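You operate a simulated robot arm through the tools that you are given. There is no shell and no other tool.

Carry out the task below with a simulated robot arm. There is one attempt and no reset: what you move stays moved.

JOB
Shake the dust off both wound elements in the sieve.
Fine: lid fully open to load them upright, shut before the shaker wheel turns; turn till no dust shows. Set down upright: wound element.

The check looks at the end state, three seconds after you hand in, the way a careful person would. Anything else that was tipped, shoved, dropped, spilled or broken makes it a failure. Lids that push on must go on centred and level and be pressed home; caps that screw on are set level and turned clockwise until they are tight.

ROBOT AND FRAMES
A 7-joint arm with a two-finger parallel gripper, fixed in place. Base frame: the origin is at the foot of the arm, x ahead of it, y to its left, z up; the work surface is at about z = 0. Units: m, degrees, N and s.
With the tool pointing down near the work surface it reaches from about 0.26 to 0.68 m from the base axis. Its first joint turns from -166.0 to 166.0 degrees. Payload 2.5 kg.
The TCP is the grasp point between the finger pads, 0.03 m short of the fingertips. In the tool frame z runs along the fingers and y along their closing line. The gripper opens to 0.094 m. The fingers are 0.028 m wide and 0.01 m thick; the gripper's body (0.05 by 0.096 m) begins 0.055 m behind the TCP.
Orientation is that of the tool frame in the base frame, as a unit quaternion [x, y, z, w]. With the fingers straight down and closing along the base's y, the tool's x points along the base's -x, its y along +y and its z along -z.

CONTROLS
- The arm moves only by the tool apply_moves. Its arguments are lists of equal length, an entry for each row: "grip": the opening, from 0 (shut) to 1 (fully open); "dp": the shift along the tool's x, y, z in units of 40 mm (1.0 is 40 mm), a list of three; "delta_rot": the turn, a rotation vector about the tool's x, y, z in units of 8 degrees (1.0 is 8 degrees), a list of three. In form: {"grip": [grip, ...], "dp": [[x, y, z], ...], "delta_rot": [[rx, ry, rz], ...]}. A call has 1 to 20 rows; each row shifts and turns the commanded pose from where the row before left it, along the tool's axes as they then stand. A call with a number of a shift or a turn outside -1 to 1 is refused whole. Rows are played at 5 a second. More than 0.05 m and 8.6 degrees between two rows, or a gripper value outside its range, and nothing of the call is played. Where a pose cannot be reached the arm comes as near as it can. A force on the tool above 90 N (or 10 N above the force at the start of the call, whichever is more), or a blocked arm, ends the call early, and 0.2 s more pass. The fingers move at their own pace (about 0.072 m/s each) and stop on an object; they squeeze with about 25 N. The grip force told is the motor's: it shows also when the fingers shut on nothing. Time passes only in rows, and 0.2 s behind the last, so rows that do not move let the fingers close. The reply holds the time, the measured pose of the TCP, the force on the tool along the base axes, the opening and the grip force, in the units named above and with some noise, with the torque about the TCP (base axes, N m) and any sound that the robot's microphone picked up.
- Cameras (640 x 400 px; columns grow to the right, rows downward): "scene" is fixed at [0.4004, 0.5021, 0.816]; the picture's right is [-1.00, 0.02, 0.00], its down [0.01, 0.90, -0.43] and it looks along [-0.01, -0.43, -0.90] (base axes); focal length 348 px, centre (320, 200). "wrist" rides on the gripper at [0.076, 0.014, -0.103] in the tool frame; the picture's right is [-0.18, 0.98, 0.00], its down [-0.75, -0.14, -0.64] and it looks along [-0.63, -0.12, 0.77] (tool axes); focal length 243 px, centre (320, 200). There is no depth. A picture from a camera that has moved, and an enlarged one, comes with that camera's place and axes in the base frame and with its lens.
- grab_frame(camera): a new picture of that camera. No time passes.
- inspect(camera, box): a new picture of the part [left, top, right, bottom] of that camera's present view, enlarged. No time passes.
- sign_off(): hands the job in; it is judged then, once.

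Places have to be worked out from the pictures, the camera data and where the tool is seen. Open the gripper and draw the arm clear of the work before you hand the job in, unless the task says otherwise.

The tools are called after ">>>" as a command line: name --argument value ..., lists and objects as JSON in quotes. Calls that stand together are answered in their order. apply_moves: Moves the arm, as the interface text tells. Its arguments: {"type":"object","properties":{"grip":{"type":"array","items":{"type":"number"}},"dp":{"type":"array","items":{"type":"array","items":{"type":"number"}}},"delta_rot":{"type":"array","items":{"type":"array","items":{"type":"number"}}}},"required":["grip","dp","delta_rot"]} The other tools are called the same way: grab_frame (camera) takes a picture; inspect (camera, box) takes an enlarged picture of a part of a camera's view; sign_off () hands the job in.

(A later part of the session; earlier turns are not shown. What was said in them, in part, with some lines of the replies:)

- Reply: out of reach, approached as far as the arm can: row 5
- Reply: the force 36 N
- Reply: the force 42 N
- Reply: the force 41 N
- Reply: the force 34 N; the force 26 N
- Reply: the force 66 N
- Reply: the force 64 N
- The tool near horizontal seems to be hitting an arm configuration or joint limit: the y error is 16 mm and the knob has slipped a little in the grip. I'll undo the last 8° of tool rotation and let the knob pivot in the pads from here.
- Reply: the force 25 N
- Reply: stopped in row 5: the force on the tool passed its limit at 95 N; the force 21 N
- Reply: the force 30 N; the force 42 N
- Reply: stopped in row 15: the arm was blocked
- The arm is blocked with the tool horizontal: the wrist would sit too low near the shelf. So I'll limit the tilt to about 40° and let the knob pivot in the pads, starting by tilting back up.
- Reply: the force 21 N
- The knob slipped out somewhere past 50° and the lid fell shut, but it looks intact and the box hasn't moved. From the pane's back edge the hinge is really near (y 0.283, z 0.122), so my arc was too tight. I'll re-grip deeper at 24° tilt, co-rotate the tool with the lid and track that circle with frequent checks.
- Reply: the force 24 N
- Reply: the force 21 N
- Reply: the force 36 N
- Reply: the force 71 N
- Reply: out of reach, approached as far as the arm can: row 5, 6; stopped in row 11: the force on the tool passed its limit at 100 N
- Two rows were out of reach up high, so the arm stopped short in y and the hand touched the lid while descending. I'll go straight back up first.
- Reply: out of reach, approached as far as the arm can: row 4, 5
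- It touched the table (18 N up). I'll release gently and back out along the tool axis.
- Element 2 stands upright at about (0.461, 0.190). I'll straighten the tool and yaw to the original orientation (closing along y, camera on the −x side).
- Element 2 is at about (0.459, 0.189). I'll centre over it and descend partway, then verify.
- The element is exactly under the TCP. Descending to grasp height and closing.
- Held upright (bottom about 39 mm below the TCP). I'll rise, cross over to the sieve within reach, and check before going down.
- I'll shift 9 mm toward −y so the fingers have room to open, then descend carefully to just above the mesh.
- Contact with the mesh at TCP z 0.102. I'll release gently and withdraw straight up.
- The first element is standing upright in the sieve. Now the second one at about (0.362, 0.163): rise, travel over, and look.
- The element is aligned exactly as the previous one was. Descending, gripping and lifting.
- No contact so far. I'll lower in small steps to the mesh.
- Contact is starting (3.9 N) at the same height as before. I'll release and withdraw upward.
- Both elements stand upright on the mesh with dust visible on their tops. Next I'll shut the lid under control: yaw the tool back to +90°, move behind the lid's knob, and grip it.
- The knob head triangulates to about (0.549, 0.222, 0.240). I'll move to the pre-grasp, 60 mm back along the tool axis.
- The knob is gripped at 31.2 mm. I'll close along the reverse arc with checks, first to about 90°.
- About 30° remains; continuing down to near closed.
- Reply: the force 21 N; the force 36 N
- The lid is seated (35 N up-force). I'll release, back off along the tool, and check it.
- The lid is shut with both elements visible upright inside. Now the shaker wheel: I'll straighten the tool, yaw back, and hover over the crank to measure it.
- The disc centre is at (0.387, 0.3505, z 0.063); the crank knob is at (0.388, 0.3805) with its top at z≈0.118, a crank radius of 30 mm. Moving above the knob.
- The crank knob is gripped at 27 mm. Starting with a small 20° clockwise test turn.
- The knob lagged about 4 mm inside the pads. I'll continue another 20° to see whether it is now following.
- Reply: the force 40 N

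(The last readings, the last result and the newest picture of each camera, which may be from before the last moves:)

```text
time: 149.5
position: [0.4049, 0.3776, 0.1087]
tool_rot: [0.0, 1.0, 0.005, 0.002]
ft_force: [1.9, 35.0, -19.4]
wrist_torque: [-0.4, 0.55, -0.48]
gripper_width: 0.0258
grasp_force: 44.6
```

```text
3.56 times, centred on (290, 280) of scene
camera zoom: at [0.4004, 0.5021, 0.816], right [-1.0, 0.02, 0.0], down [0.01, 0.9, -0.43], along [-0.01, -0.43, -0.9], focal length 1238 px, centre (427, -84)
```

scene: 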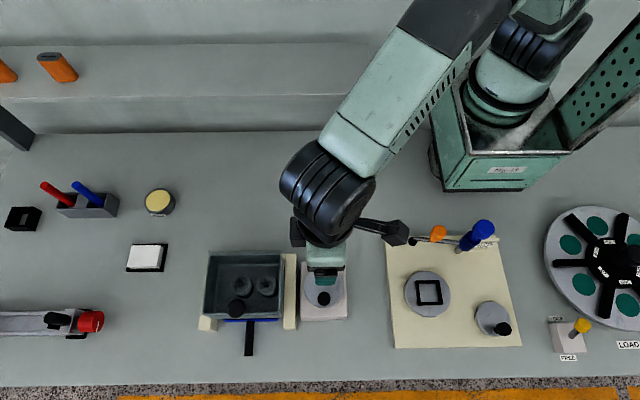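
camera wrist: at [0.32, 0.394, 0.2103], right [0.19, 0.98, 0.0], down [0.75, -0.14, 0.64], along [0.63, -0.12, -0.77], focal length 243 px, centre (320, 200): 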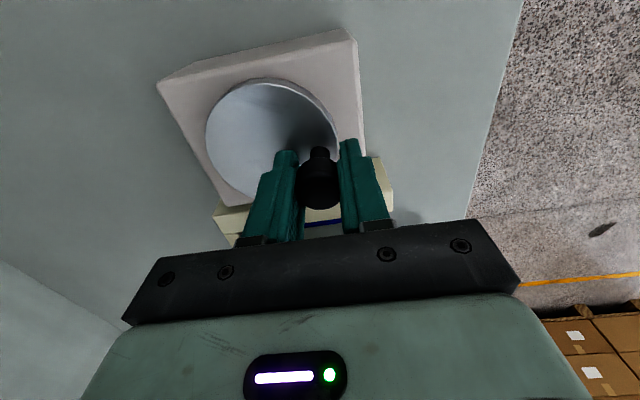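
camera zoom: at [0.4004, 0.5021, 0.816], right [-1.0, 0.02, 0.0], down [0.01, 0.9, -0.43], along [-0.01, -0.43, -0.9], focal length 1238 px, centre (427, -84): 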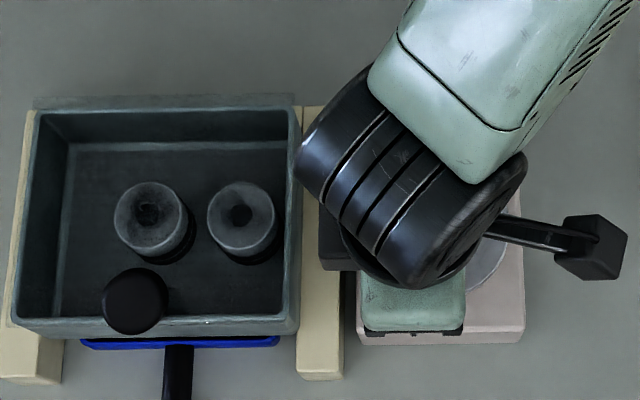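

The wheel follows with some slip along the pads: the knob is now at about 64° instead of 50°, and the sieve box is moving. I'll continue the circle from its actual angle.

>>> apply_moves --grip '[0, 0, 0, 0, 0, 0, 0, 0]' --dp '[[-0.1, 0.055, 0], [-0.1, -0.088, 0], [-0.083, -0.1, 0], [-0.0625, -0.115, 0], [-0.0425, -0.1225, 0], [-0.02, -0.13, 0], [0.0025, -0.13, 0], [0, 0, 0]]' --delta_rot '[[0, 0, 0], [0, 0, 0], [0, 0, 0], [0, 0, 0], [0, 0, 0], [0, 0, 0], [0, 0, 0], [0, 0, 0]]'

>>> inspect --camera "wrist" --box '[200, 60, 440, 240]'

>>> inspect --camera "scene" --box '[200, 225, 380, 335]'

```text
time: 151.3
position: [0.4221, 0.3469, 0.1091]
tool_rot: [0.001, 1.0, 0.0, 0.002]
ft_force: [-4.7, 5.9, 2.4]
wrist_torque: [0.37, -0.74, -0.16]
gripper_width: 0.0254
grasp_force: 45.3
```

```text
2.22 times, centred on (320, 150) of wrist
camera zoom: at [0.3459, 0.3623, 0.2109], right [0.19, 0.98, 0.0], down [0.75, -0.14, 0.64], along [0.63, -0.12, -0.76], focal length 539 px, centre (320, 311)
```

zoom: 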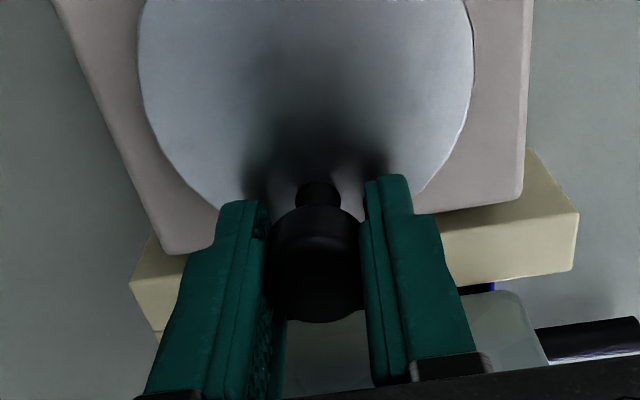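

```text
3.56 times, centred on (290, 280) of scene
camera zoom: at [0.4004, 0.5021, 0.816], right [-1.0, 0.02, 0.0], down [0.01, 0.9, -0.43], along [-0.01, -0.43, -0.9], focal length 1238 px, centre (427, -84)
```

zoom: 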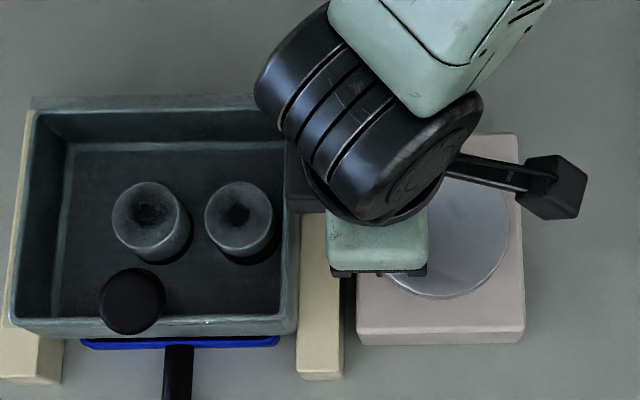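

The wheel turned smoothly to about −7°. I'll continue clockwise with an ellipse-like path that leads slightly in x to carry the knob past the dead points, doing the first third and checking.

>>> apply_moves --grip '[0, 0, 0, 0, 0, 0, 0, 0, 0]' --dp '[[0.145, -0.19, 0], [0.1625, -0.1725, 0], [0.2025, -0.1375, 0], [0.2275, -0.1, 0], [0.235, -0.0525, 0], [0.2275, -0.0025, 0], [0.205, 0.05, 0], [0.1675, 0.095, 0], [0, 0, 0]]' --delta_rot '[[0, 0, 0], [0, 0, 0], [0, 0, 0], [0, 0, 0], [0, 0, 0], [0, 0, 0], [0, 0, 0], [0, 0, 0], [0, 0, 0]]'

>>> inspect --camera "wrist" --box '[200, 60, 440, 240]'

>>> inspect --camera "scene" --box '[200, 225, 380, 335]'

```text
time: 153.3
position: [0.3641, 0.3303, 0.1082]
tool_rot: [0.003, 1.0, 0.005, 0.008]
ft_force: [53.7, 15.8, -19.8]
wrist_torque: [-0.33, 0.44, -0.59]
gripper_width: 0.0254
grasp_force: 45.0
```

```text
2.22 times, centred on (320, 150) of wrist
camera zoom: at [0.2864, 0.3442, 0.2096], right [0.19, 0.98, 0.01], down [0.74, -0.15, 0.65], along [0.64, -0.11, -0.76], focal length 539 px, centre (320, 311)
```

zoom: 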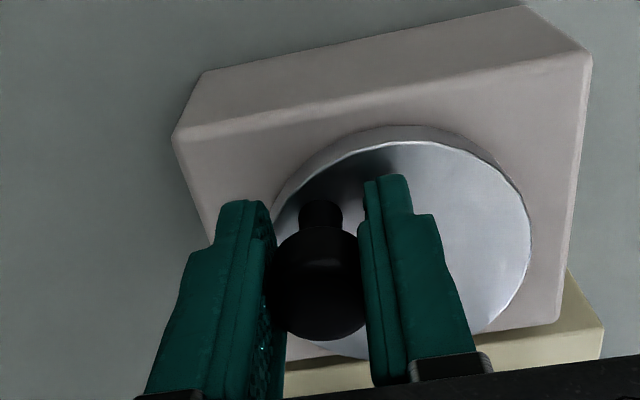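

```text
3.56 times, centred on (290, 280) of scene
camera zoom: at [0.4004, 0.5021, 0.816], right [-1.0, 0.02, 0.0], down [0.01, 0.9, -0.43], along [-0.01, -0.43, -0.9], focal length 1238 px, centre (427, -84)
```

zoom: 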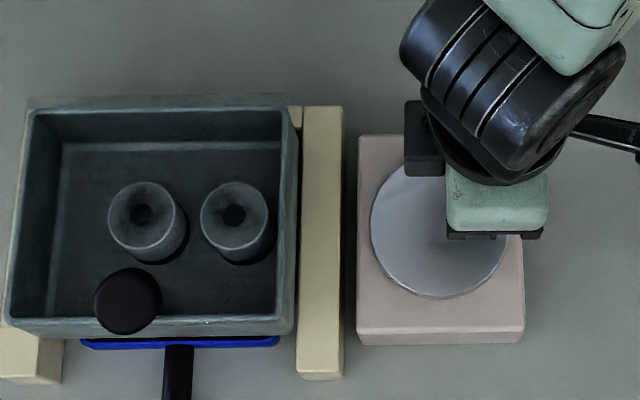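

The dust has thinned a lot already. The grip is now centred on the knob at about −139°, so I'll follow a plain 30 mm circle for the rest of this turn.

>>> apply_moves --grip '[0, 0, 0, 0, 0, 0, 0, 0, 0, 0, 0]' --dp '[[-0.065, 0.2025, 0], [0.0825, 0.1775, 0], [0.0325, 0.195, 0], [-0.02, 0.1925, 0], [-0.0675, 0.185, 0], [-0.115, 0.16, 0], [-0.15, 0.1225, 0], [-0.1775, 0.0825, 0], [-0.195, 0.0325, 0], [-0.1925, -0.02, 0], [0, 0, 0]]' --delta_rot '[[0, 0, 0], [0, 0, 0], [0, 0, 0], [0, 0, 0], [0, 0, 0], [0, 0, 0], [0, 0, 0], [0, 0, 0], [0, 0, 0], [0, 0, 0], [0, 0, 0]]'

>>> inspect --camera "wrist" --box '[200, 60, 440, 240]'

>>> inspect --camera "scene" --box '[200, 245, 300, 325]'

```text
time: 155.7
position: [0.3903, 0.3805, 0.1058]
tool_rot: [0.0, 1.0, -0.002, -0.004]
ft_force: [-13.9, -27.4, -11.0]
wrist_torque: [0.2, 0.31, -0.38]
gripper_width: 0.0257
grasp_force: 44.9
```

```text
2.22 times, centred on (320, 150) of wrist
camera zoom: at [0.3154, 0.3953, 0.2081], right [0.18, 0.98, -0.01], down [0.76, -0.14, 0.64], along [0.63, -0.12, -0.77], focal length 539 px, centre (320, 311)
```

zoom: 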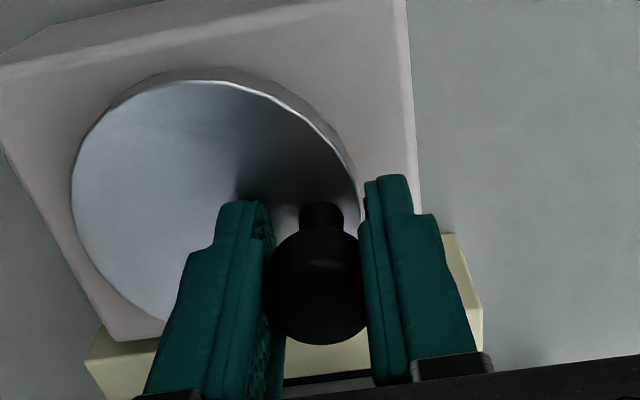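

```text
5.00 times, centred on (250, 285) of scene
camera zoom: at [0.4004, 0.5021, 0.816], right [-1.0, 0.02, 0.0], down [0.01, 0.9, -0.43], along [-0.01, -0.43, -0.9], focal length 1740 px, centre (670, -225)
```

zoom: 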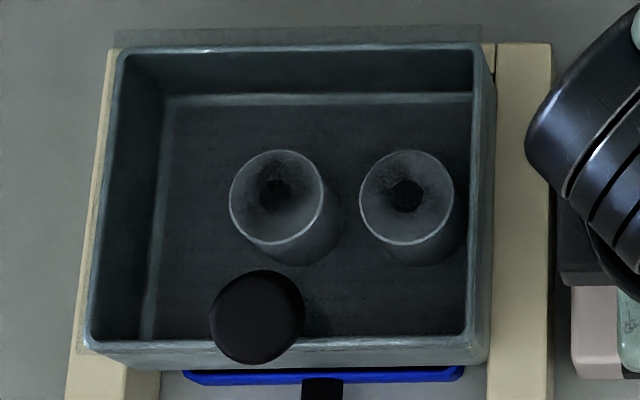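

One turn is done and most of the dust has gone, though some specks remain. Second turn, following the same circle.

>>> apply_moves --grip '[0, 0, 0, 0, 0, 0, 0, 0, 0, 0, 0, 0]' --dp '[[-0.185, -0.0675, 0], [-0.16, -0.115, 0], [-0.1225, -0.15, 0], [-0.0825, -0.1775, 0], [-0.0325, -0.195, 0], [0.02, -0.1925, 0], [0.0675, -0.185, 0], [0.115, -0.16, 0], [0.15, -0.1225, 0], [0.1775, -0.0825, 0], [0.195, -0.0325, 0], [0.1925, 0.02, 0]]' --delta_rot '[[0, 0, 0], [0, 0, 0], [0, 0, 0], [0, 0, 0], [0, 0, 0], [0, 0, 0], [0, 0, 0], [0, 0, 0], [0, 0, 0], [0, 0, 0], [0, 0, 0], [0, 0, 0]]'

>>> inspect --camera "wrist" --box '[200, 60, 440, 240]'

>>> inspect --camera "scene" --box '[200, 245, 300, 325]'

```text
time: 158.3
position: [0.3782, 0.3213, 0.1067]
tool_rot: [0.002, 1.0, -0.001, 0.001]
ft_force: [16.7, -6.9, 0.8]
wrist_torque: [0.05, 0.64, -0.53]
gripper_width: 0.0251
grasp_force: 45.0
```

```text
2.22 times, centred on (320, 150) of wrist
camera zoom: at [0.3028, 0.3363, 0.209], right [0.19, 0.98, 0.0], down [0.75, -0.14, 0.64], along [0.63, -0.12, -0.77], focal length 539 px, centre (320, 311)
```

zoom: 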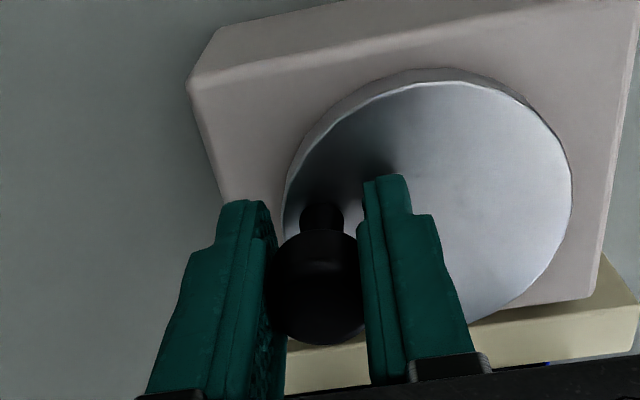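

```text
5.00 times, centred on (250, 285) of scene
camera zoom: at [0.4004, 0.5021, 0.816], right [-1.0, 0.02, 0.0], down [0.01, 0.9, -0.43], along [-0.01, -0.43, -0.9], focal length 1740 px, centre (670, -225)
```

zoom: 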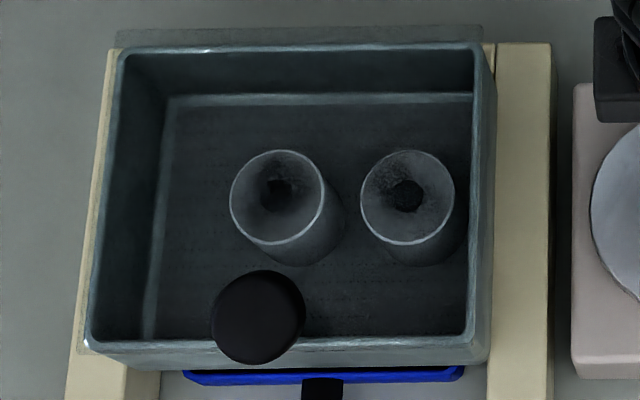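

Turning well, with low forces and both elements steady. Continuing.

>>> apply_moves --grip '[0, 0, 0, 0, 0, 0, 0, 0, 0, 0, 0, 0]' --dp '[[0.185, 0.0675, 0], [0.16, 0.115, 0], [0.1225, 0.15, 0], [0.0825, 0.1775, 0], [0.0325, 0.195, 0], [-0.02, 0.1925, 0], [-0.0675, 0.185, 0], [-0.115, 0.16, 0], [-0.15, 0.1225, 0], [-0.1775, 0.0825, 0], [-0.195, 0.0325, 0], [-0.1925, -0.02, 0]]' --delta_rot '[[0, 0, 0], [0, 0, 0], [0, 0, 0], [0, 0, 0], [0, 0, 0], [0, 0, 0], [0, 0, 0], [0, 0, 0], [0, 0, 0], [0, 0, 0], [0, 0, 0], [0, 0, 0]]'

>>> inspect --camera "wrist" --box '[200, 60, 440, 240]'

>>> inspect --camera "scene" --box '[200, 245, 300, 325]'

```text
time: 160.9
position: [0.3913, 0.3794, 0.1068]
tool_rot: [0.0, 1.0, -0.002, -0.004]
ft_force: [-16.1, -33.0, 0.1]
wrist_torque: [0.25, 0.14, -0.41]
gripper_width: 0.0256
grasp_force: 44.7
```

```text
2.22 times, centred on (320, 150) of wrist
camera zoom: at [0.3158, 0.3953, 0.2085], right [0.18, 0.98, -0.01], down [0.76, -0.14, 0.64], along [0.63, -0.12, -0.77], focal length 539 px, centre (320, 311)
```

zoom: 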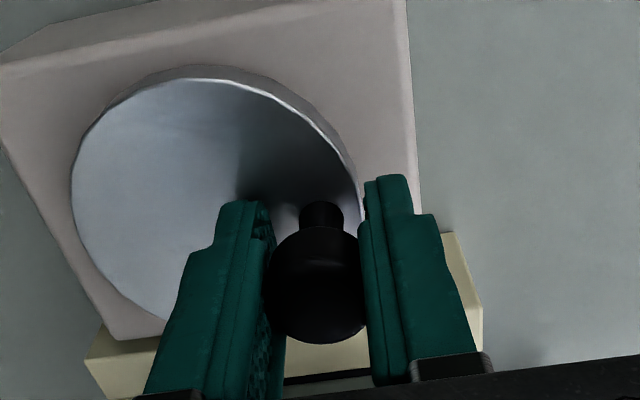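

```text
5.00 times, centred on (250, 285) of scene
camera zoom: at [0.4004, 0.5021, 0.816], right [-1.0, 0.02, 0.0], down [0.01, 0.9, -0.43], along [-0.01, -0.43, -0.9], focal length 1740 px, centre (670, -225)
```

zoom: 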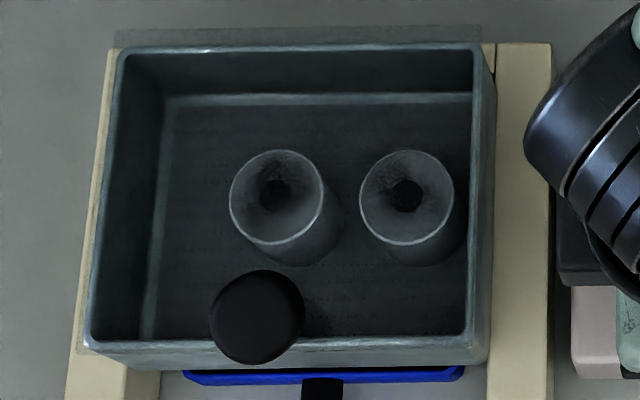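

The dust keeps fading. I'll run two more turns with a small −y centre correction.

>>> apply_moves --grip '[0, 0, 0, 0, 0, 0, 0, 0, 0, 0, 0, 0, 0, 0, 0, 0, 0, 0, 0, 0]' --dp '[[-0.185, -0.1075, 0], [-0.16, -0.115, 0], [-0.1225, -0.15, 0], [-0.0825, -0.1775, 0], [-0.0325, -0.195, 0], [0.02, -0.1925, 0], [0.0675, -0.185, 0], [0.115, -0.16, 0], [0.15, -0.1225, 0], [0.1775, -0.0825, 0], [0.195, -0.0325, 0], [0.1925, 0.02, 0], [0.185, 0.0675, 0], [0.16, 0.115, 0], [0.1225, 0.15, 0], [0.0825, 0.1775, 0], [0.0325, 0.195, 0], [-0.02, 0.1925, 0], [-0.0675, 0.185, 0], [-0.115, 0.16, 0]]' --delta_rot '[[0, 0, 0], [0, 0, 0], [0, 0, 0], [0, 0, 0], [0, 0, 0], [0, 0, 0], [0, 0, 0], [0, 0, 0], [0, 0, 0], [0, 0, 0], [0, 0, 0], [0, 0, 0], [0, 0, 0], [0, 0, 0], [0, 0, 0], [0, 0, 0], [0, 0, 0], [0, 0, 0], [0, 0, 0], [0, 0, 0]]'

>>> apply_moves --grip '[0, 0, 0, 0, 0, 0, 0, 0, 0, 0, 0, 0, 0, 0, 0, 0, 0, 0, 0, 0]' --dp '[[-0.15, 0.1225, 0], [-0.1775, 0.0825, 0], [-0.195, 0.0325, 0], [-0.1925, -0.02, 0], [-0.185, -0.0675, 0], [-0.16, -0.115, 0], [-0.1225, -0.15, 0], [-0.0825, -0.1775, 0], [-0.0325, -0.195, 0], [0.02, -0.1925, 0], [0.0675, -0.185, 0], [0.115, -0.16, 0], [0.15, -0.1225, 0], [0.1775, -0.0825, 0], [0.195, -0.0325, 0], [0.1925, 0.02, 0], [0.185, 0.0675, 0], [0.16, 0.115, 0], [0.1225, 0.15, 0], [0.0825, 0.1775, 0]]' --delta_rot '[[0, 0, 0], [0, 0, 0], [0, 0, 0], [0, 0, 0], [0, 0, 0], [0, 0, 0], [0, 0, 0], [0, 0, 0], [0, 0, 0], [0, 0, 0], [0, 0, 0], [0, 0, 0], [0, 0, 0], [0, 0, 0], [0, 0, 0], [0, 0, 0], [0, 0, 0], [0, 0, 0], [0, 0, 0], [0, 0, 0]]'

>>> inspect --camera "wrist" --box '[200, 60, 440, 240]'

>>> inspect --camera "scene" --box '[225, 260, 285, 305]'

```text
time: 165.1
position: [0.3642, 0.3701, 0.1076]
tool_rot: [0.0, 1.0, -0.001, 0.0]
ft_force: [14.1, -19.1, -7.6]
wrist_torque: [-0.05, 0.29, -0.18]
gripper_width: 0.0252
grasp_force: 44.3
```

```text
time: 166.8
position: [0.3937, 0.3795, 0.1073]
tool_rot: [-0.01, 1.0, 0.006, -0.013]
ft_force: [-6.6, -0.6, 3.6]
wrist_torque: [-0.6, -0.35, -0.03]
gripper_width: 0.0262
grasp_force: 44.9
stopped in row 8: the force on the tool passed its limit at 92 N (the readings are from after the stop); the commanded pose is now the measured one
```

```text
2.22 times, centred on (320, 150) of wrist
camera zoom: at [0.3193, 0.3919, 0.2109], right [0.16, 0.99, 0.01], down [0.77, -0.14, 0.62], along [0.61, -0.09, -0.79], focal length 539 px, centre (320, 311)
```

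zoom: 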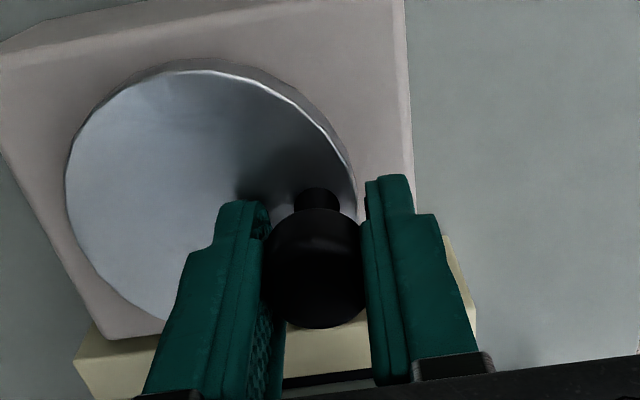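

```text
8.89 times, centred on (255, 282) of scene
camera zoom: at [0.4004, 0.5021, 0.816], right [-1.0, 0.02, 0.0], down [0.01, 0.9, -0.43], along [-0.01, -0.43, -0.9], focal length 3094 px, centre (898, -533)
```

zoom: 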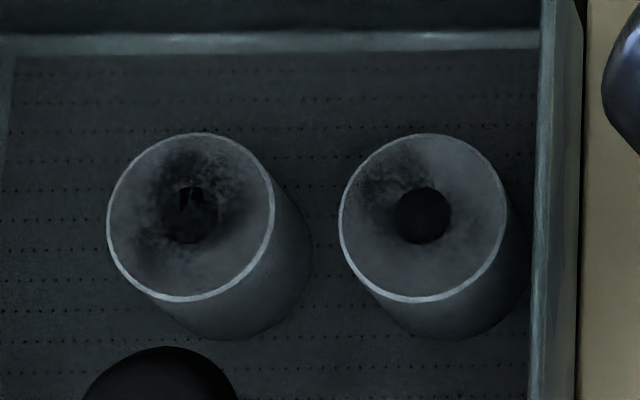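

Dust still shows, mainly on the left element. The wheel stalled near its top dead point with the hand slightly tilted, so I'll let go, square the tool, recentre on the knob at about (0.388, 0.381), and re-grip.

>>> apply_moves --grip '[0.45, 0.6, 0.6, 0.6, 0.6, 0.6]' --dp '[[0, 0, 0], [0, 0, 0], [0, 0, -0.8], [0, 0, -0.5], [0, 0, 0], [0, 0, 0]]' --delta_rot '[[0, 0, 0], [0, 0, 0], [0, 0, 0], [0.084, -0.186, 0.14], [0, 0, 0], [0, 0, 0]]'

>>> inspect --camera "wrist" --box '[200, 40, 440, 220]'

>>> inspect --camera "scene" --box '[200, 245, 360, 335]'

```text
time: 168.2
position: [0.3956, 0.3798, 0.1597]
tool_rot: [0.001, 1.0, 0.001, 0.0]
ft_force: [-0.3, -0.1, -1.1]
wrist_torque: [-0.03, 0.04, 0.01]
gripper_width: 0.0563
grasp_force: 0.1
```

```text
2.22 times, centred on (320, 130) of wrist
camera zoom: at [0.3188, 0.3938, 0.2616], right [0.18, 0.98, 0.0], down [0.75, -0.14, 0.64], along [0.63, -0.12, -0.77], focal length 539 px, centre (320, 356)
```

zoom: 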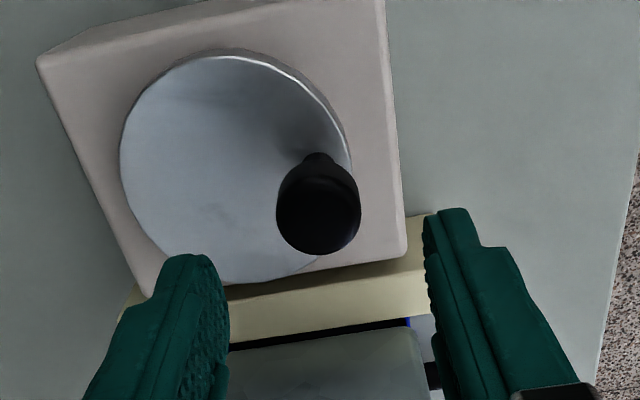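

```text
4.00 times, centred on (280, 290) of scene
camera zoom: at [0.4004, 0.5021, 0.816], right [-1.0, 0.02, 0.0], down [0.01, 0.9, -0.43], along [-0.01, -0.43, -0.9], focal length 1392 px, centre (480, -160)
```

zoom: 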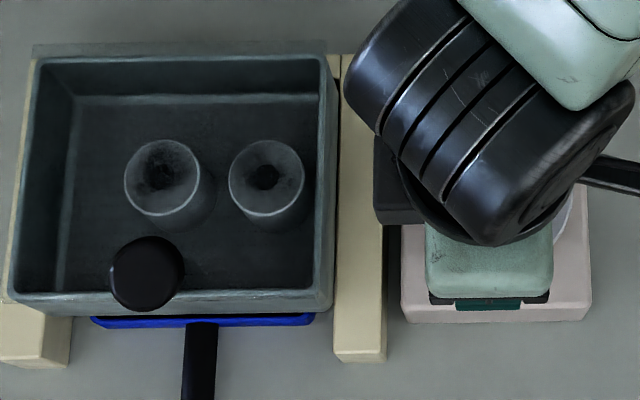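

>>> apply_moves --grip '[0.6, 0.6, 0.6, 0, 0, 0, 0]' --dp '[[0.2275, 0.0175, 0.4], [0, 0, 0.9], [0, 0, 0], [0, 0, 0], [0, 0, 0], [0, 0, 0], [0, 0, 0]]' --delta_rot '[[0, 0, 0], [0, 0, 0], [0, 0, 0], [0, 0, 0], [0, 0, 0], [0, 0, 0], [0, 0, 0]]'

>>> apply_moves --grip '[0, 0, 0, 0, 0, 0]' --dp '[[-0.12, 0, 0], [-0.1925, -0.025, 0], [-0.17, -0.075, 0], [-0.1375, -0.12, 0], [-0.0925, -0.1575, 0], [0, 0, 0]]' --delta_rot '[[0, 0, 0], [0, 0, 0], [0, 0, 0], [0, 0, 0], [0, 0, 0], [0, 0, 0]]'

>>> inspect --camera "wrist" --box '[200, 60, 440, 240]'

```text
time: 169.8
position: [0.3839, 0.3806, 0.1068]
tool_rot: [0.0, 1.0, 0.002, 0.0]
ft_force: [0.8, 0.6, -2.6]
wrist_torque: [-0.07, -0.04, 0.03]
gripper_width: 0.0276
grasp_force: 44.7
```

```text
time: 170.8
position: [0.3939, 0.3783, 0.1034]
tool_rot: [-0.006, 1.0, 0.0, -0.016]
ft_force: [-7.6, -5.2, 9.8]
wrist_torque: [-0.12, -0.29, 0.24]
gripper_width: 0.0258
grasp_force: 45.1
stopped in row 4: the force on the tool passed its limit at 95 N (the readings are from after the stop); the commanded pose is now the measured one
```

```text
2.22 times, centred on (320, 150) of wrist
camera zoom: at [0.3194, 0.3939, 0.2087], right [0.17, 0.98, -0.01], down [0.77, -0.13, 0.62], along [0.61, -0.11, -0.79], focal length 539 px, centre (320, 311)
```

zoom: 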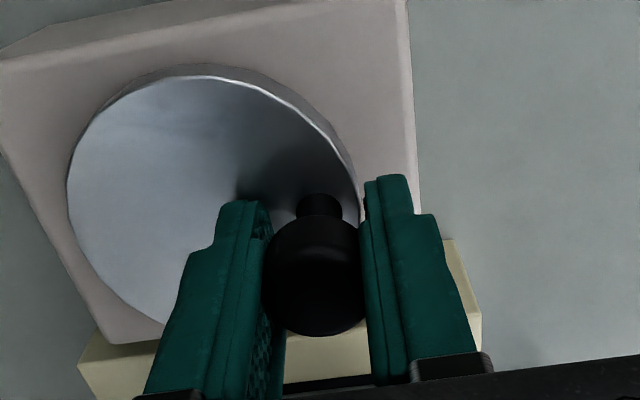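

The wheel is stuck at exactly three turns clockwise from where it began, which suggests the crank has a turn limit in that direction. I'll re-grip squarely and turn counter-clockwise instead.

>>> apply_moves --grip '[0.45, 0.6, 0.6, 0.6, 0.6, 0.6, 0, 0, 0, 0]' --dp '[[0, 0, 0], [0, 0, 0], [0.16, 0.05, -0.6], [0, 0, 0], [0, 0, 0.51], [0, 0, 0], [0, 0, 0], [0, 0, 0], [0, 0, 0], [0, 0, 0]]' --delta_rot '[[0, 0, 0], [0, 0, 0], [0, -0.23, 0.084], [0, 0, 0], [0, 0, 0], [0, 0, 0], [0, 0, 0], [0, 0, 0], [0, 0, 0], [0, 0, 0]]'

>>> inspect --camera "wrist" --box '[200, 60, 440, 240]'

```text
time: 173.0
position: [0.3886, 0.3801, 0.1091]
tool_rot: [0.001, 1.0, 0.0, 0.001]
ft_force: [-1.9, -8.7, 3.8]
wrist_torque: [0.21, 0.05, -0.03]
gripper_width: 0.0257
grasp_force: 44.9
```

```text
2.22 times, centred on (320, 150) of wrist
camera zoom: at [0.3119, 0.395, 0.2103], right [0.19, 0.98, 0.0], down [0.75, -0.14, 0.64], along [0.63, -0.12, -0.77], focal length 539 px, centre (320, 311)
```

zoom: 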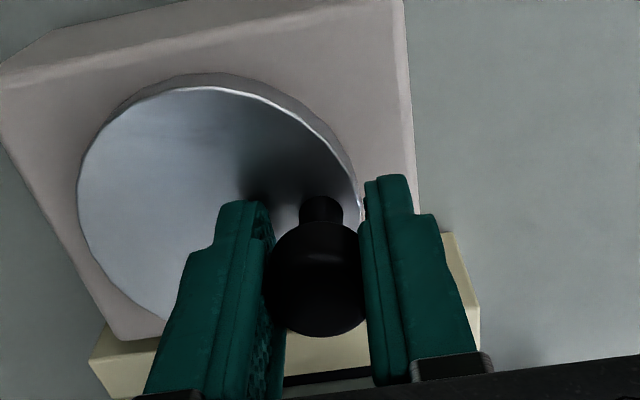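

>>> apply_moves --grip '[0, 0, 0, 0, 0, 0, 0]' --dp '[[0.15, 0, 0], [0.1925, -0.025, 0], [0.17, -0.075, 0], [0.1375, -0.12, 0], [0.0925, -0.1575, 0], [0.045, -0.1825, 0], [0, 0, 0]]' --delta_rot '[[0, 0, 0], [0, 0, 0], [0, 0, 0], [0, 0, 0], [0, 0, 0], [0, 0, 0], [0, 0, 0]]'

>>> inspect --camera "wrist" --box '[200, 60, 440, 240]'

>>> inspect --camera "scene" --box '[225, 260, 285, 305]'

```text
time: 174.6
position: [0.3586, 0.3586, 0.1093]
tool_rot: [0.002, 1.0, 0.001, 0.003]
ft_force: [30.1, 0.5, 5.1]
wrist_torque: [-0.02, -0.22, 0.28]
gripper_width: 0.0257
grasp_force: 45.4
```

```text
2.22 times, centred on (320, 150) of wrist
camera zoom: at [0.2813, 0.3739, 0.211], right [0.19, 0.98, 0.0], down [0.75, -0.14, 0.65], along [0.64, -0.12, -0.76], focal length 539 px, centre (320, 311)
```

zoom: 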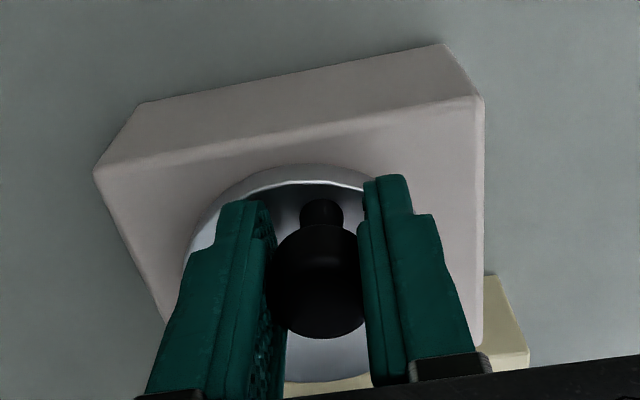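

```text
8.89 times, centred on (255, 282) of scene
camera zoom: at [0.4004, 0.5021, 0.816], right [-1.0, 0.02, 0.0], down [0.01, 0.9, -0.43], along [-0.01, -0.43, -0.9], focal length 3094 px, centre (898, -533)
```

zoom: 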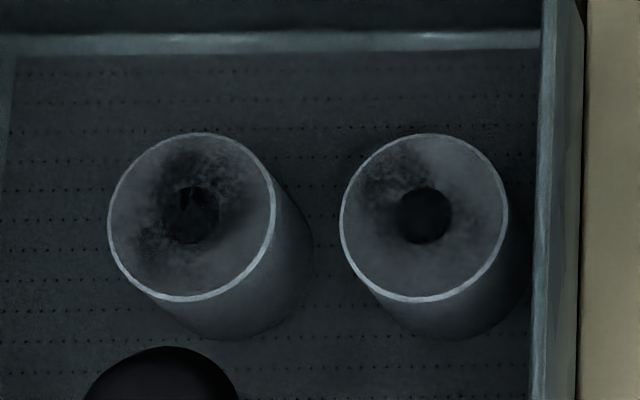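

Counter-clockwise turns freely. I'll continue on the circle.

>>> apply_moves --grip '[0, 0, 0, 0, 0, 0, 0, 0, 0, 0, 0, 0]' --dp '[[0.005, -0.18, 0], [-0.025, -0.195, 0], [-0.075, -0.18, 0], [-0.12, -0.155, 0], [-0.155, -0.12, 0], [-0.18, -0.075, 0], [-0.195, -0.025, 0], [-0.195, 0.025, 0], [-0.18, 0.075, 0], [-0.155, 0.12, 0], [-0.12, 0.155, 0], [-0.075, 0.18, 0]]' --delta_rot '[[0, 0, 0], [0, 0, 0], [0, 0, 0], [0, 0, 0], [0, 0, 0], [0, 0, 0], [0, 0, 0], [0, 0, 0], [0, 0, 0], [0, 0, 0], [0, 0, 0], [0, 0, 0]]'

>>> inspect --camera "wrist" --box '[200, 60, 440, 240]'

>>> inspect --camera "scene" --box '[225, 260, 285, 305]'

```text
time: 177.2
position: [0.4192, 0.3419, 0.1069]
tool_rot: [0.002, 1.0, 0.0, 0.004]
ft_force: [16.0, -23.0, -11.9]
wrist_torque: [0.09, -0.69, 0.54]
gripper_width: 0.025
grasp_force: 44.7
```

```text
2.22 times, centred on (320, 150) of wrist
camera zoom: at [0.341, 0.3576, 0.2093], right [0.19, 0.98, 0.0], down [0.75, -0.14, 0.65], along [0.64, -0.12, -0.76], focal length 539 px, centre (320, 311)
```

zoom: 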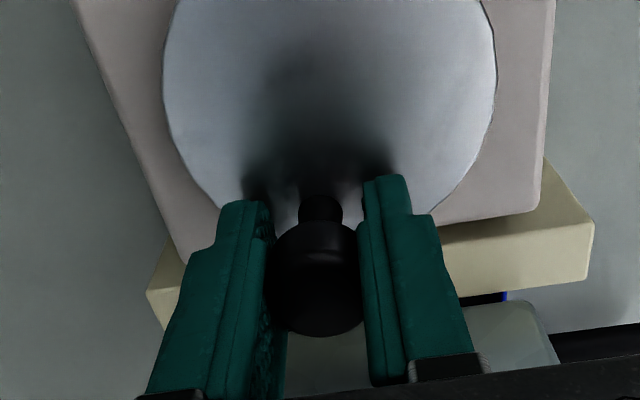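

```text
8.89 times, centred on (255, 282) of scene
camera zoom: at [0.4004, 0.5021, 0.816], right [-1.0, 0.02, 0.0], down [0.01, 0.9, -0.43], along [-0.01, -0.43, -0.9], focal length 3094 px, centre (898, -533)
```

zoom: 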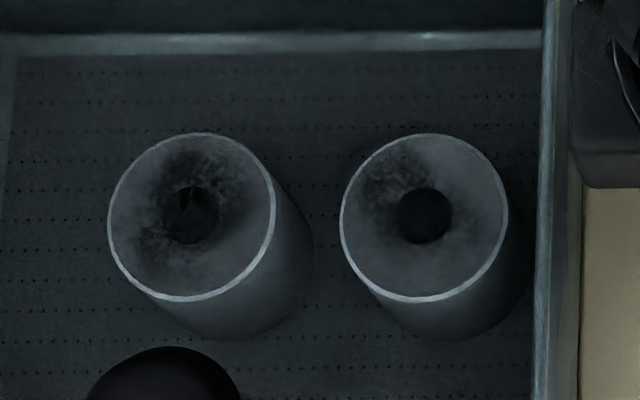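

I need to judge whether the remaining marks are dust or just the element's surface, so I'll look closer before turning more.

>>> inspect --camera "scene" --box '[232, 272, 258, 292]'

>>> inspect --camera "scene" --box '[254, 272, 280, 292]'

>>> inspect --camera "scene" --box '[200, 245, 300, 355]'

```text
16.00 times, centred on (245, 282) of scene
camera zoom: at [0.4004, 0.5021, 0.816], right [-1.0, 0.02, 0.0], down [0.01, 0.9, -0.43], along [-0.01, -0.43, -0.9], focal length 5569 px, centre (1520, -1112)
```

zoom: 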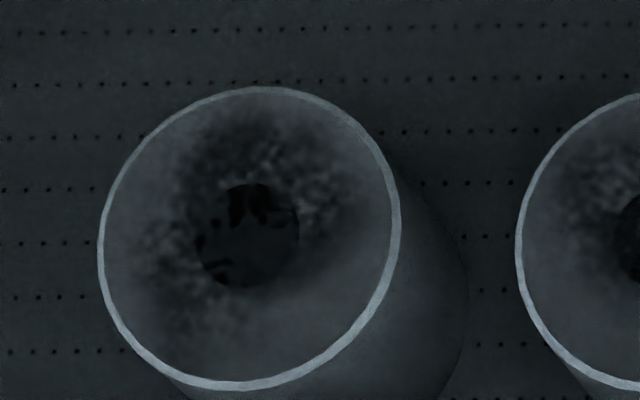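

```text
16.00 times, centred on (267, 282) of scene
camera zoom: at [0.4004, 0.5021, 0.816], right [-1.0, 0.02, 0.0], down [0.01, 0.9, -0.43], along [-0.01, -0.43, -0.9], focal length 5569 px, centre (1168, -1112)
```

zoom: 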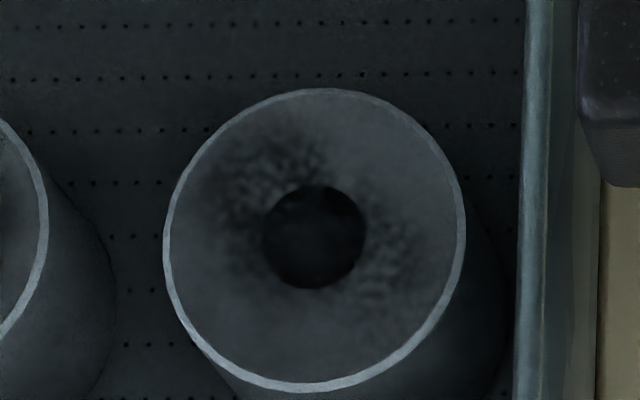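

```text
3.64 times, centred on (250, 300) of scene
camera zoom: at [0.4004, 0.5021, 0.816], right [-1.0, 0.02, 0.0], down [0.01, 0.9, -0.43], along [-0.01, -0.43, -0.9], focal length 1266 px, centre (574, -164)
```

zoom: 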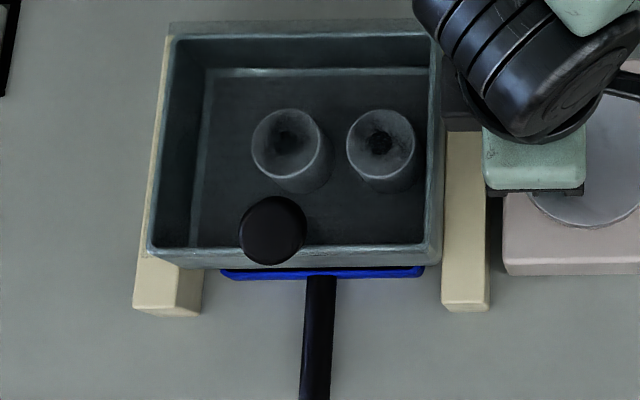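

Mottled marks remain, especially in the left bore. I'll do another full turn and compare the same close-ups.

>>> apply_moves --grip '[0, 0, 0, 0, 0, 0, 0, 0, 0, 0, 0, 0]' --dp '[[-0.025, 0.195, 0], [0.025, 0.195, 0], [0.075, 0.18, 0], [0.12, 0.155, 0], [0.155, 0.12, 0], [0.18, 0.075, 0], [0.195, 0.025, 0], [0.195, -0.025, 0], [0.18, -0.075, 0], [0.155, -0.12, 0], [0.12, -0.155, 0], [0.075, -0.18, 0]]' --delta_rot '[[0, 0, 0], [0, 0, 0], [0, 0, 0], [0, 0, 0], [0, 0, 0], [0, 0, 0], [0, 0, 0], [0, 0, 0], [0, 0, 0], [0, 0, 0], [0, 0, 0], [0, 0, 0]]'

>>> inspect --camera "scene" --box '[232, 272, 258, 292]'

>>> inspect --camera "scene" --box '[254, 272, 280, 292]'

>>> inspect --camera "wrist" --box '[200, 60, 440, 240]'

```text
time: 179.8
position: [0.3589, 0.3627, 0.1087]
tool_rot: [0.001, 1.0, 0.002, 0.003]
ft_force: [26.5, 0.4, 7.9]
wrist_torque: [-0.26, -0.15, 0.31]
gripper_width: 0.0254
grasp_force: 44.9
```

```text
16.00 times, centred on (245, 282) of scene
camera zoom: at [0.4004, 0.5021, 0.816], right [-1.0, 0.02, 0.0], down [0.01, 0.9, -0.43], along [-0.01, -0.43, -0.9], focal length 5569 px, centre (1520, -1112)
```

zoom: 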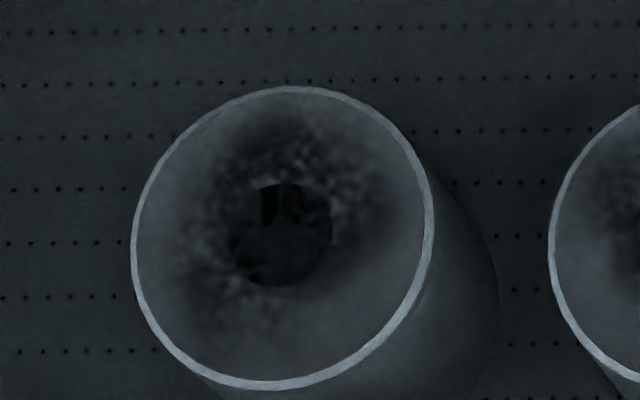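

```text
16.00 times, centred on (267, 282) of scene
camera zoom: at [0.4004, 0.5021, 0.816], right [-1.0, 0.02, 0.0], down [0.01, 0.9, -0.43], along [-0.01, -0.43, -0.9], focal length 5569 px, centre (1168, -1112)
```

zoom: 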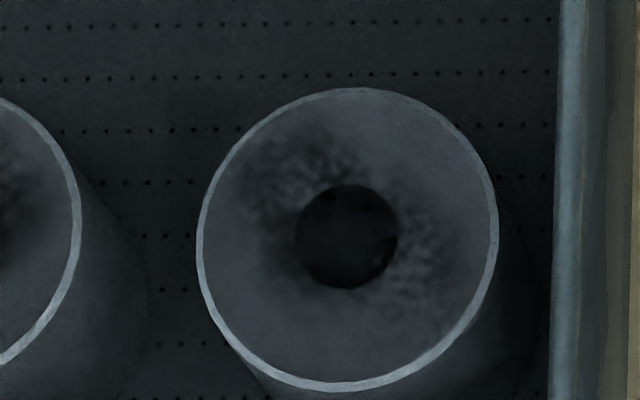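

```text
2.22 times, centred on (320, 150) of wrist
camera zoom: at [0.282, 0.376, 0.2106], right [0.19, 0.98, 0.0], down [0.75, -0.14, 0.65], along [0.64, -0.12, -0.76], focal length 539 px, centre (320, 311)
```

zoom: 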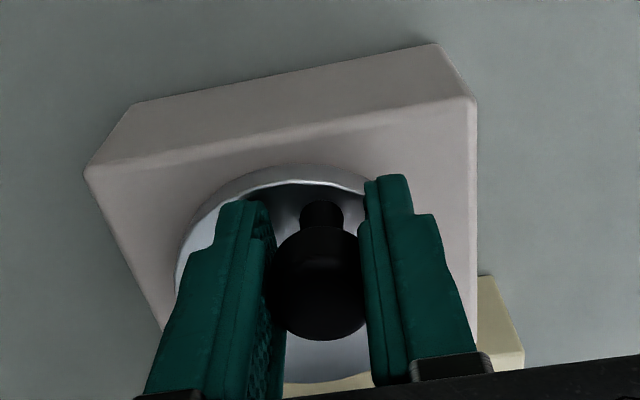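

The speckle pattern on the top faces hasn't changed at all, so it looks like surface texture. What has changed is that the black coating on the lower sides of both elements is gone. I'll release the crank and look with the wrist camera from a better angle.

>>> apply_moves --grip '[0.45, 0.6, 0.6, 0.6, 0.6, 0.6, 0.6, 0.6, 0.6]' --dp '[[0, 0, 0], [0, 0, 0], [0, 0, -0.8], [0, 0, -1], [0, 0, -1], [0.5, -0.2, -1], [0.5, -0.2, -0.4], [0, 0, 0], [0, 0, 0]]' --delta_rot '[[0, 0, 0], [0, 0, 0], [0, 0, 0], [0, 0, 0], [0, 0, 0], [0, 0, 0], [0, 0, 0], [0, 0, 0], [0, 0, 0]]'

>>> grab_frame --camera "wrist"

>>> inspect --camera "wrist" --box '[270, 90, 410, 210]'

>>> inspect --camera "scene" --box '[200, 245, 360, 335]'

```text
time: 181.8
position: [0.3156, 0.3454, 0.2745]
tool_rot: [0.0, 1.0, 0.0, 0.002]
ft_force: [-0.8, -0.2, 0.1]
wrist_torque: [-0.03, 0.01, 0.0]
gripper_width: 0.0562
grasp_force: 0.1
```

```text
taken
camera wrist: at [0.2395, 0.3601, 0.3767], right [0.18, 0.98, 0.0], down [0.75, -0.14, 0.64], along [0.63, -0.12, -0.77], focal length 243 px, centre (320, 200)
```

wrist: 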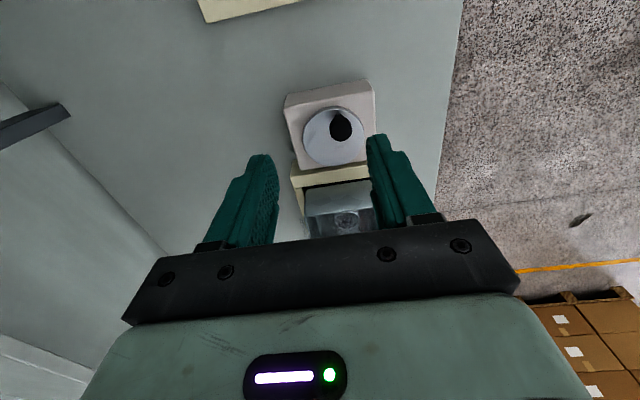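

```text
3.33 times, centred on (340, 150) of wrist
camera zoom: at [0.2395, 0.3601, 0.3767], right [0.18, 0.98, 0.0], down [0.75, -0.14, 0.64], along [0.63, -0.12, -0.77], focal length 809 px, centre (253, 367)
```

zoom: 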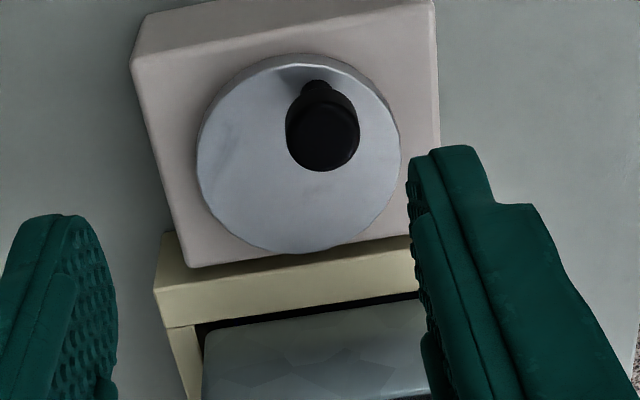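

```text
4.00 times, centred on (280, 290) of scene
camera zoom: at [0.4004, 0.5021, 0.816], right [-1.0, 0.02, 0.0], down [0.01, 0.9, -0.43], along [-0.01, -0.43, -0.9], focal length 1392 px, centre (480, -160)
```

zoom: 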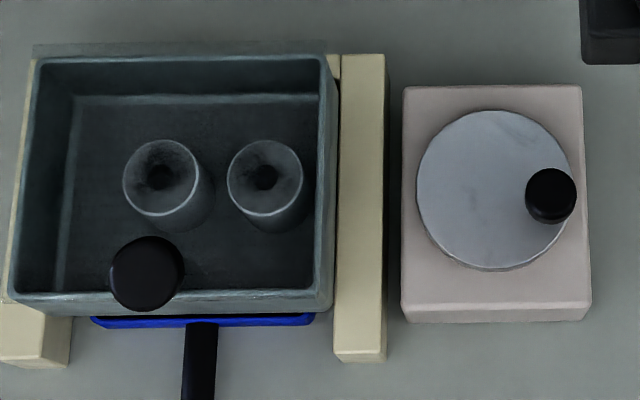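

>>> inspect --camera "scene" --box '[228, 276, 280, 310]'

>>> apply_moves --grip '[0.6, 0.6, 0.6, 0.6, 0.6]' --dp '[[-0.9, 0.2, 0], [-0.9, 0.2, 0], [-0.9, 0.1, 0], [-0.4, 0, 0], [0, 0, 0]]' --delta_rot '[[0, 0, 0], [0, 0, 0], [0, 0, 0], [0, 0, 0], [0, 0, 0]]'

>>> grab_frame --camera "wrist"

>>> inspect --camera "wrist" --box '[260, 60, 400, 180]'

```text
11.76 times, centred on (254, 293) of scene
camera zoom: at [0.4004, 0.5021, 0.816], right [-1.0, 0.02, 0.0], down [0.01, 0.9, -0.43], along [-0.01, -0.43, -0.9], focal length 4095 px, centre (1096, -894)
```

zoom: 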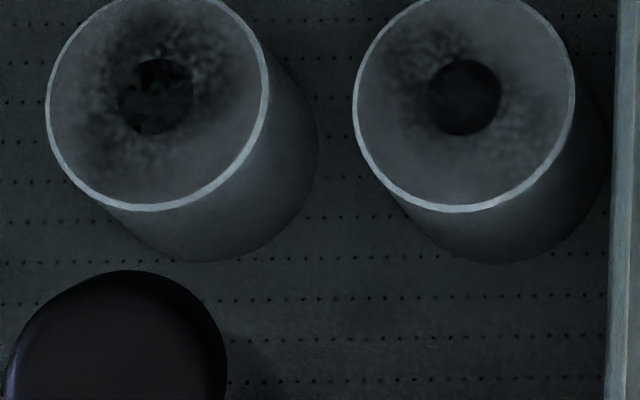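

```text
time: 183.0
position: [0.4421, 0.366, 0.2754]
tool_rot: [0.0, 1.0, 0.0, 0.002]
ft_force: [0.3, 0.1, 0.1]
wrist_torque: [0.01, -0.02, -0.02]
gripper_width: 0.0562
grasp_force: 0.0
```

```text
taken
camera wrist: at [0.3652, 0.3803, 0.3775], right [0.18, 0.98, 0.0], down [0.75, -0.14, 0.64], along [0.63, -0.12, -0.77], focal length 243 px, centre (320, 200)
```

wrist: 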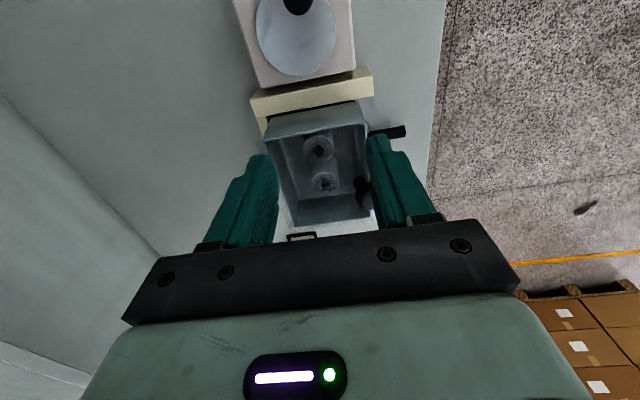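

```text
3.33 times, centred on (330, 120) of wrist
camera zoom: at [0.3652, 0.3803, 0.3775], right [0.18, 0.98, 0.0], down [0.75, -0.14, 0.64], along [0.63, -0.12, -0.77], focal length 809 px, centre (287, 467)
```

zoom: 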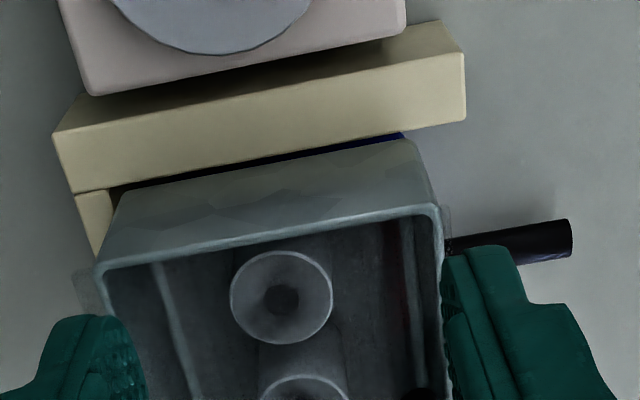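

The sides of both elements are now plain grey, whereas before they had black dust bands around the lower half. I'll compare at the same magnification as my first close-up to be sure.

>>> inspect --camera "scene" --box '[215, 257, 275, 307]'

>>> inspect --camera "wrist" --box '[290, 120, 360, 210]'

>>> grab_frame --camera "scene"

```text
8.00 times, centred on (245, 282) of scene
camera zoom: at [0.4004, 0.5021, 0.816], right [-1.0, 0.02, 0.0], down [0.01, 0.9, -0.43], along [-0.01, -0.43, -0.9], focal length 2785 px, centre (920, -456)
```

zoom: 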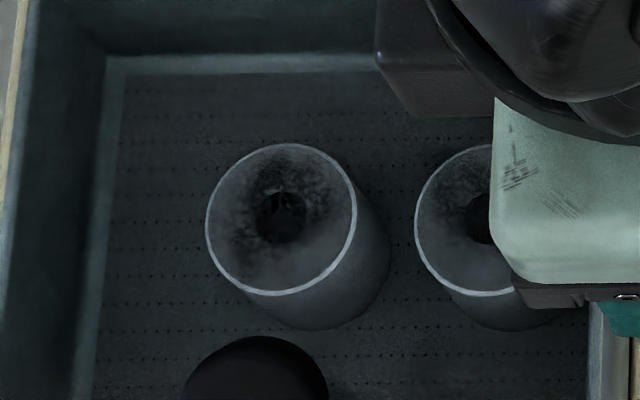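

```text
4.44 times, centred on (325, 165) of wrist
camera zoom: at [0.3652, 0.3803, 0.3775], right [0.18, 0.98, 0.0], down [0.75, -0.14, 0.64], along [0.63, -0.12, -0.77], focal length 1078 px, centre (298, 356)
```

zoom: 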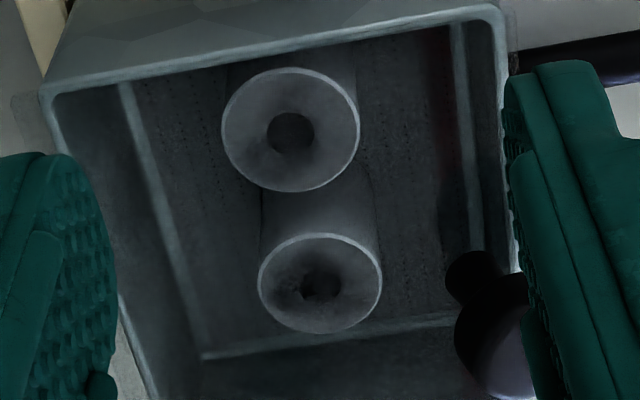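

```text
taken
```

scene: 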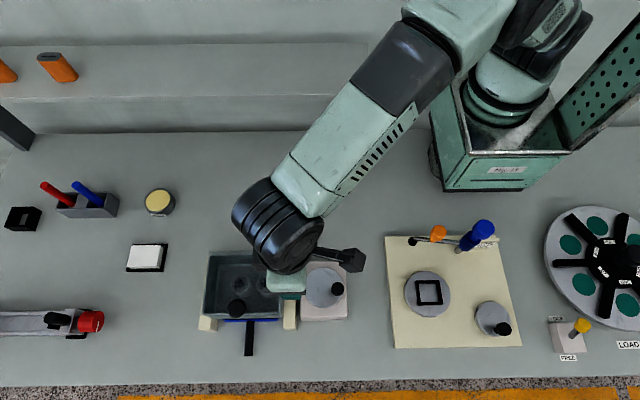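

Confirmed: the black dust bands on the sides are gone, and the faint mottling on the tops is unchanged from the start, so it's just surface finish. The lid is shut, both elements stand upright and nothing else has moved. I'll open the gripper and draw the arm clear.

>>> apply_moves --grip '[1, 1, 1, 1, 1, 1, 1]' --dp '[[0, 0, -0.9], [0.6, -0.4, -0.7], [0.75, -0.55, -0.5], [0.75, -0.55, -0.5], [0.75, -0.55, -0.4], [0.65, -0.45, 0], [0, 0, 0]]' --delta_rot '[[0, 0, 0], [0, 0, 0], [0, 0, 0], [0, 0, 0], [0, 0, 0], [0, 0, 0], [0, 0, 0]]'

>>> grab_frame --camera "scene"

>>> inspect --camera "scene" --box '[200, 245, 300, 325]'

>>> inspect --camera "scene" --box '[254, 270, 290, 300]'

```text
time: 184.6
position: [0.3008, 0.2648, 0.3946]
tool_rot: [0.0, 1.0, 0.0, 0.002]
ft_force: [0.5, -0.3, 0.4]
wrist_torque: [0.03, -0.02, 0.02]
gripper_width: 0.0941
grasp_force: 0.0
```

```text
taken
```

scene: 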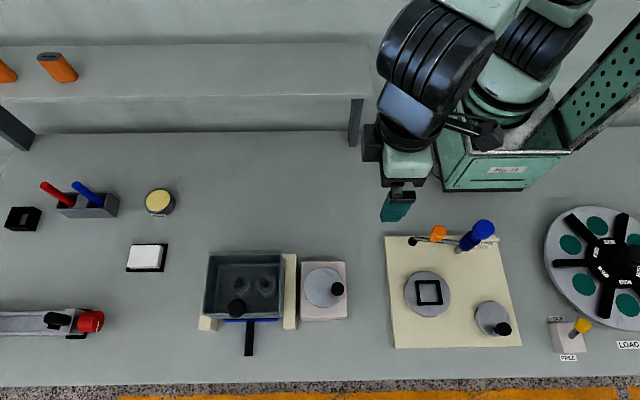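

```text
5.00 times, centred on (250, 285) of scene
camera zoom: at [0.4004, 0.5021, 0.816], right [-1.0, 0.02, 0.0], down [0.01, 0.9, -0.43], along [-0.01, -0.43, -0.9], focal length 1740 px, centre (670, -225)
```

zoom: 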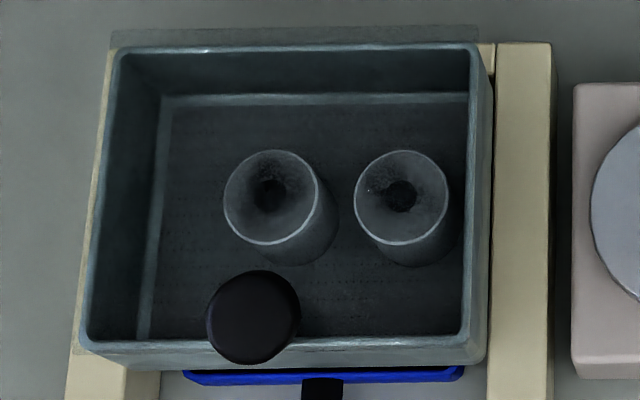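

```text
13.33 times, centred on (272, 285) of scene
camera zoom: at [0.4004, 0.5021, 0.816], right [-1.0, 0.02, 0.0], down [0.01, 0.9, -0.43], along [-0.01, -0.43, -0.9], focal length 4641 px, centre (960, -933)
```

zoom: 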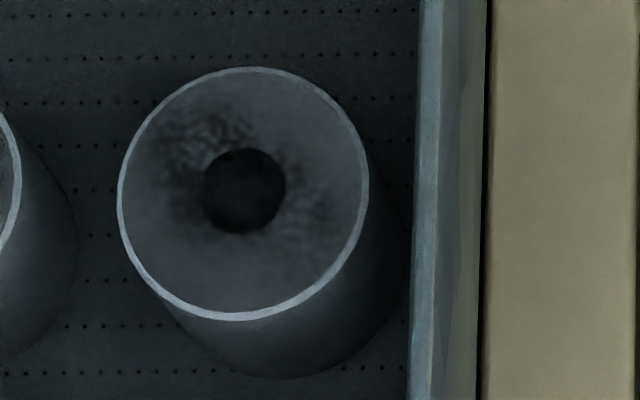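

The arm is clear, the gripper is open, and the sieve lid is shut. Both elements stand upright with no dust bands left, and nothing else in the scene has changed, so I'm handing the job in.

>>> sign_off

```text
The job is handed in.
```

I handed the job in. Both wound elements stand upright in the sieve, and the lid is shut over them. The black dust bands around their lower sides are gone.

- **Dust:** I turned the wheel about three turns clockwise and a little over one counter-clockwise. The faint mottling on the tops did not change over the last turns, so I took it as surface finish, not dust. I could not confirm that independently.
- **Lid:** My second try at opening the lid, before anything was loaded, slipped and the lid fell shut. It showed no damage. While I was carrying the first element over, the hand touched the open lid and nudged the sieve box, which sprang back.
- **Wheel:** After exactly three clockwise turns the wheel would not go further, which looks like a turn limit, so I reversed it. The crank is not where it started.
- **Elements:** I set the far element down upright on the bench once, to change my grip, before loading it.

The arm is clear with the gripper open, and nothing else on the bench looked moved in the last picture.
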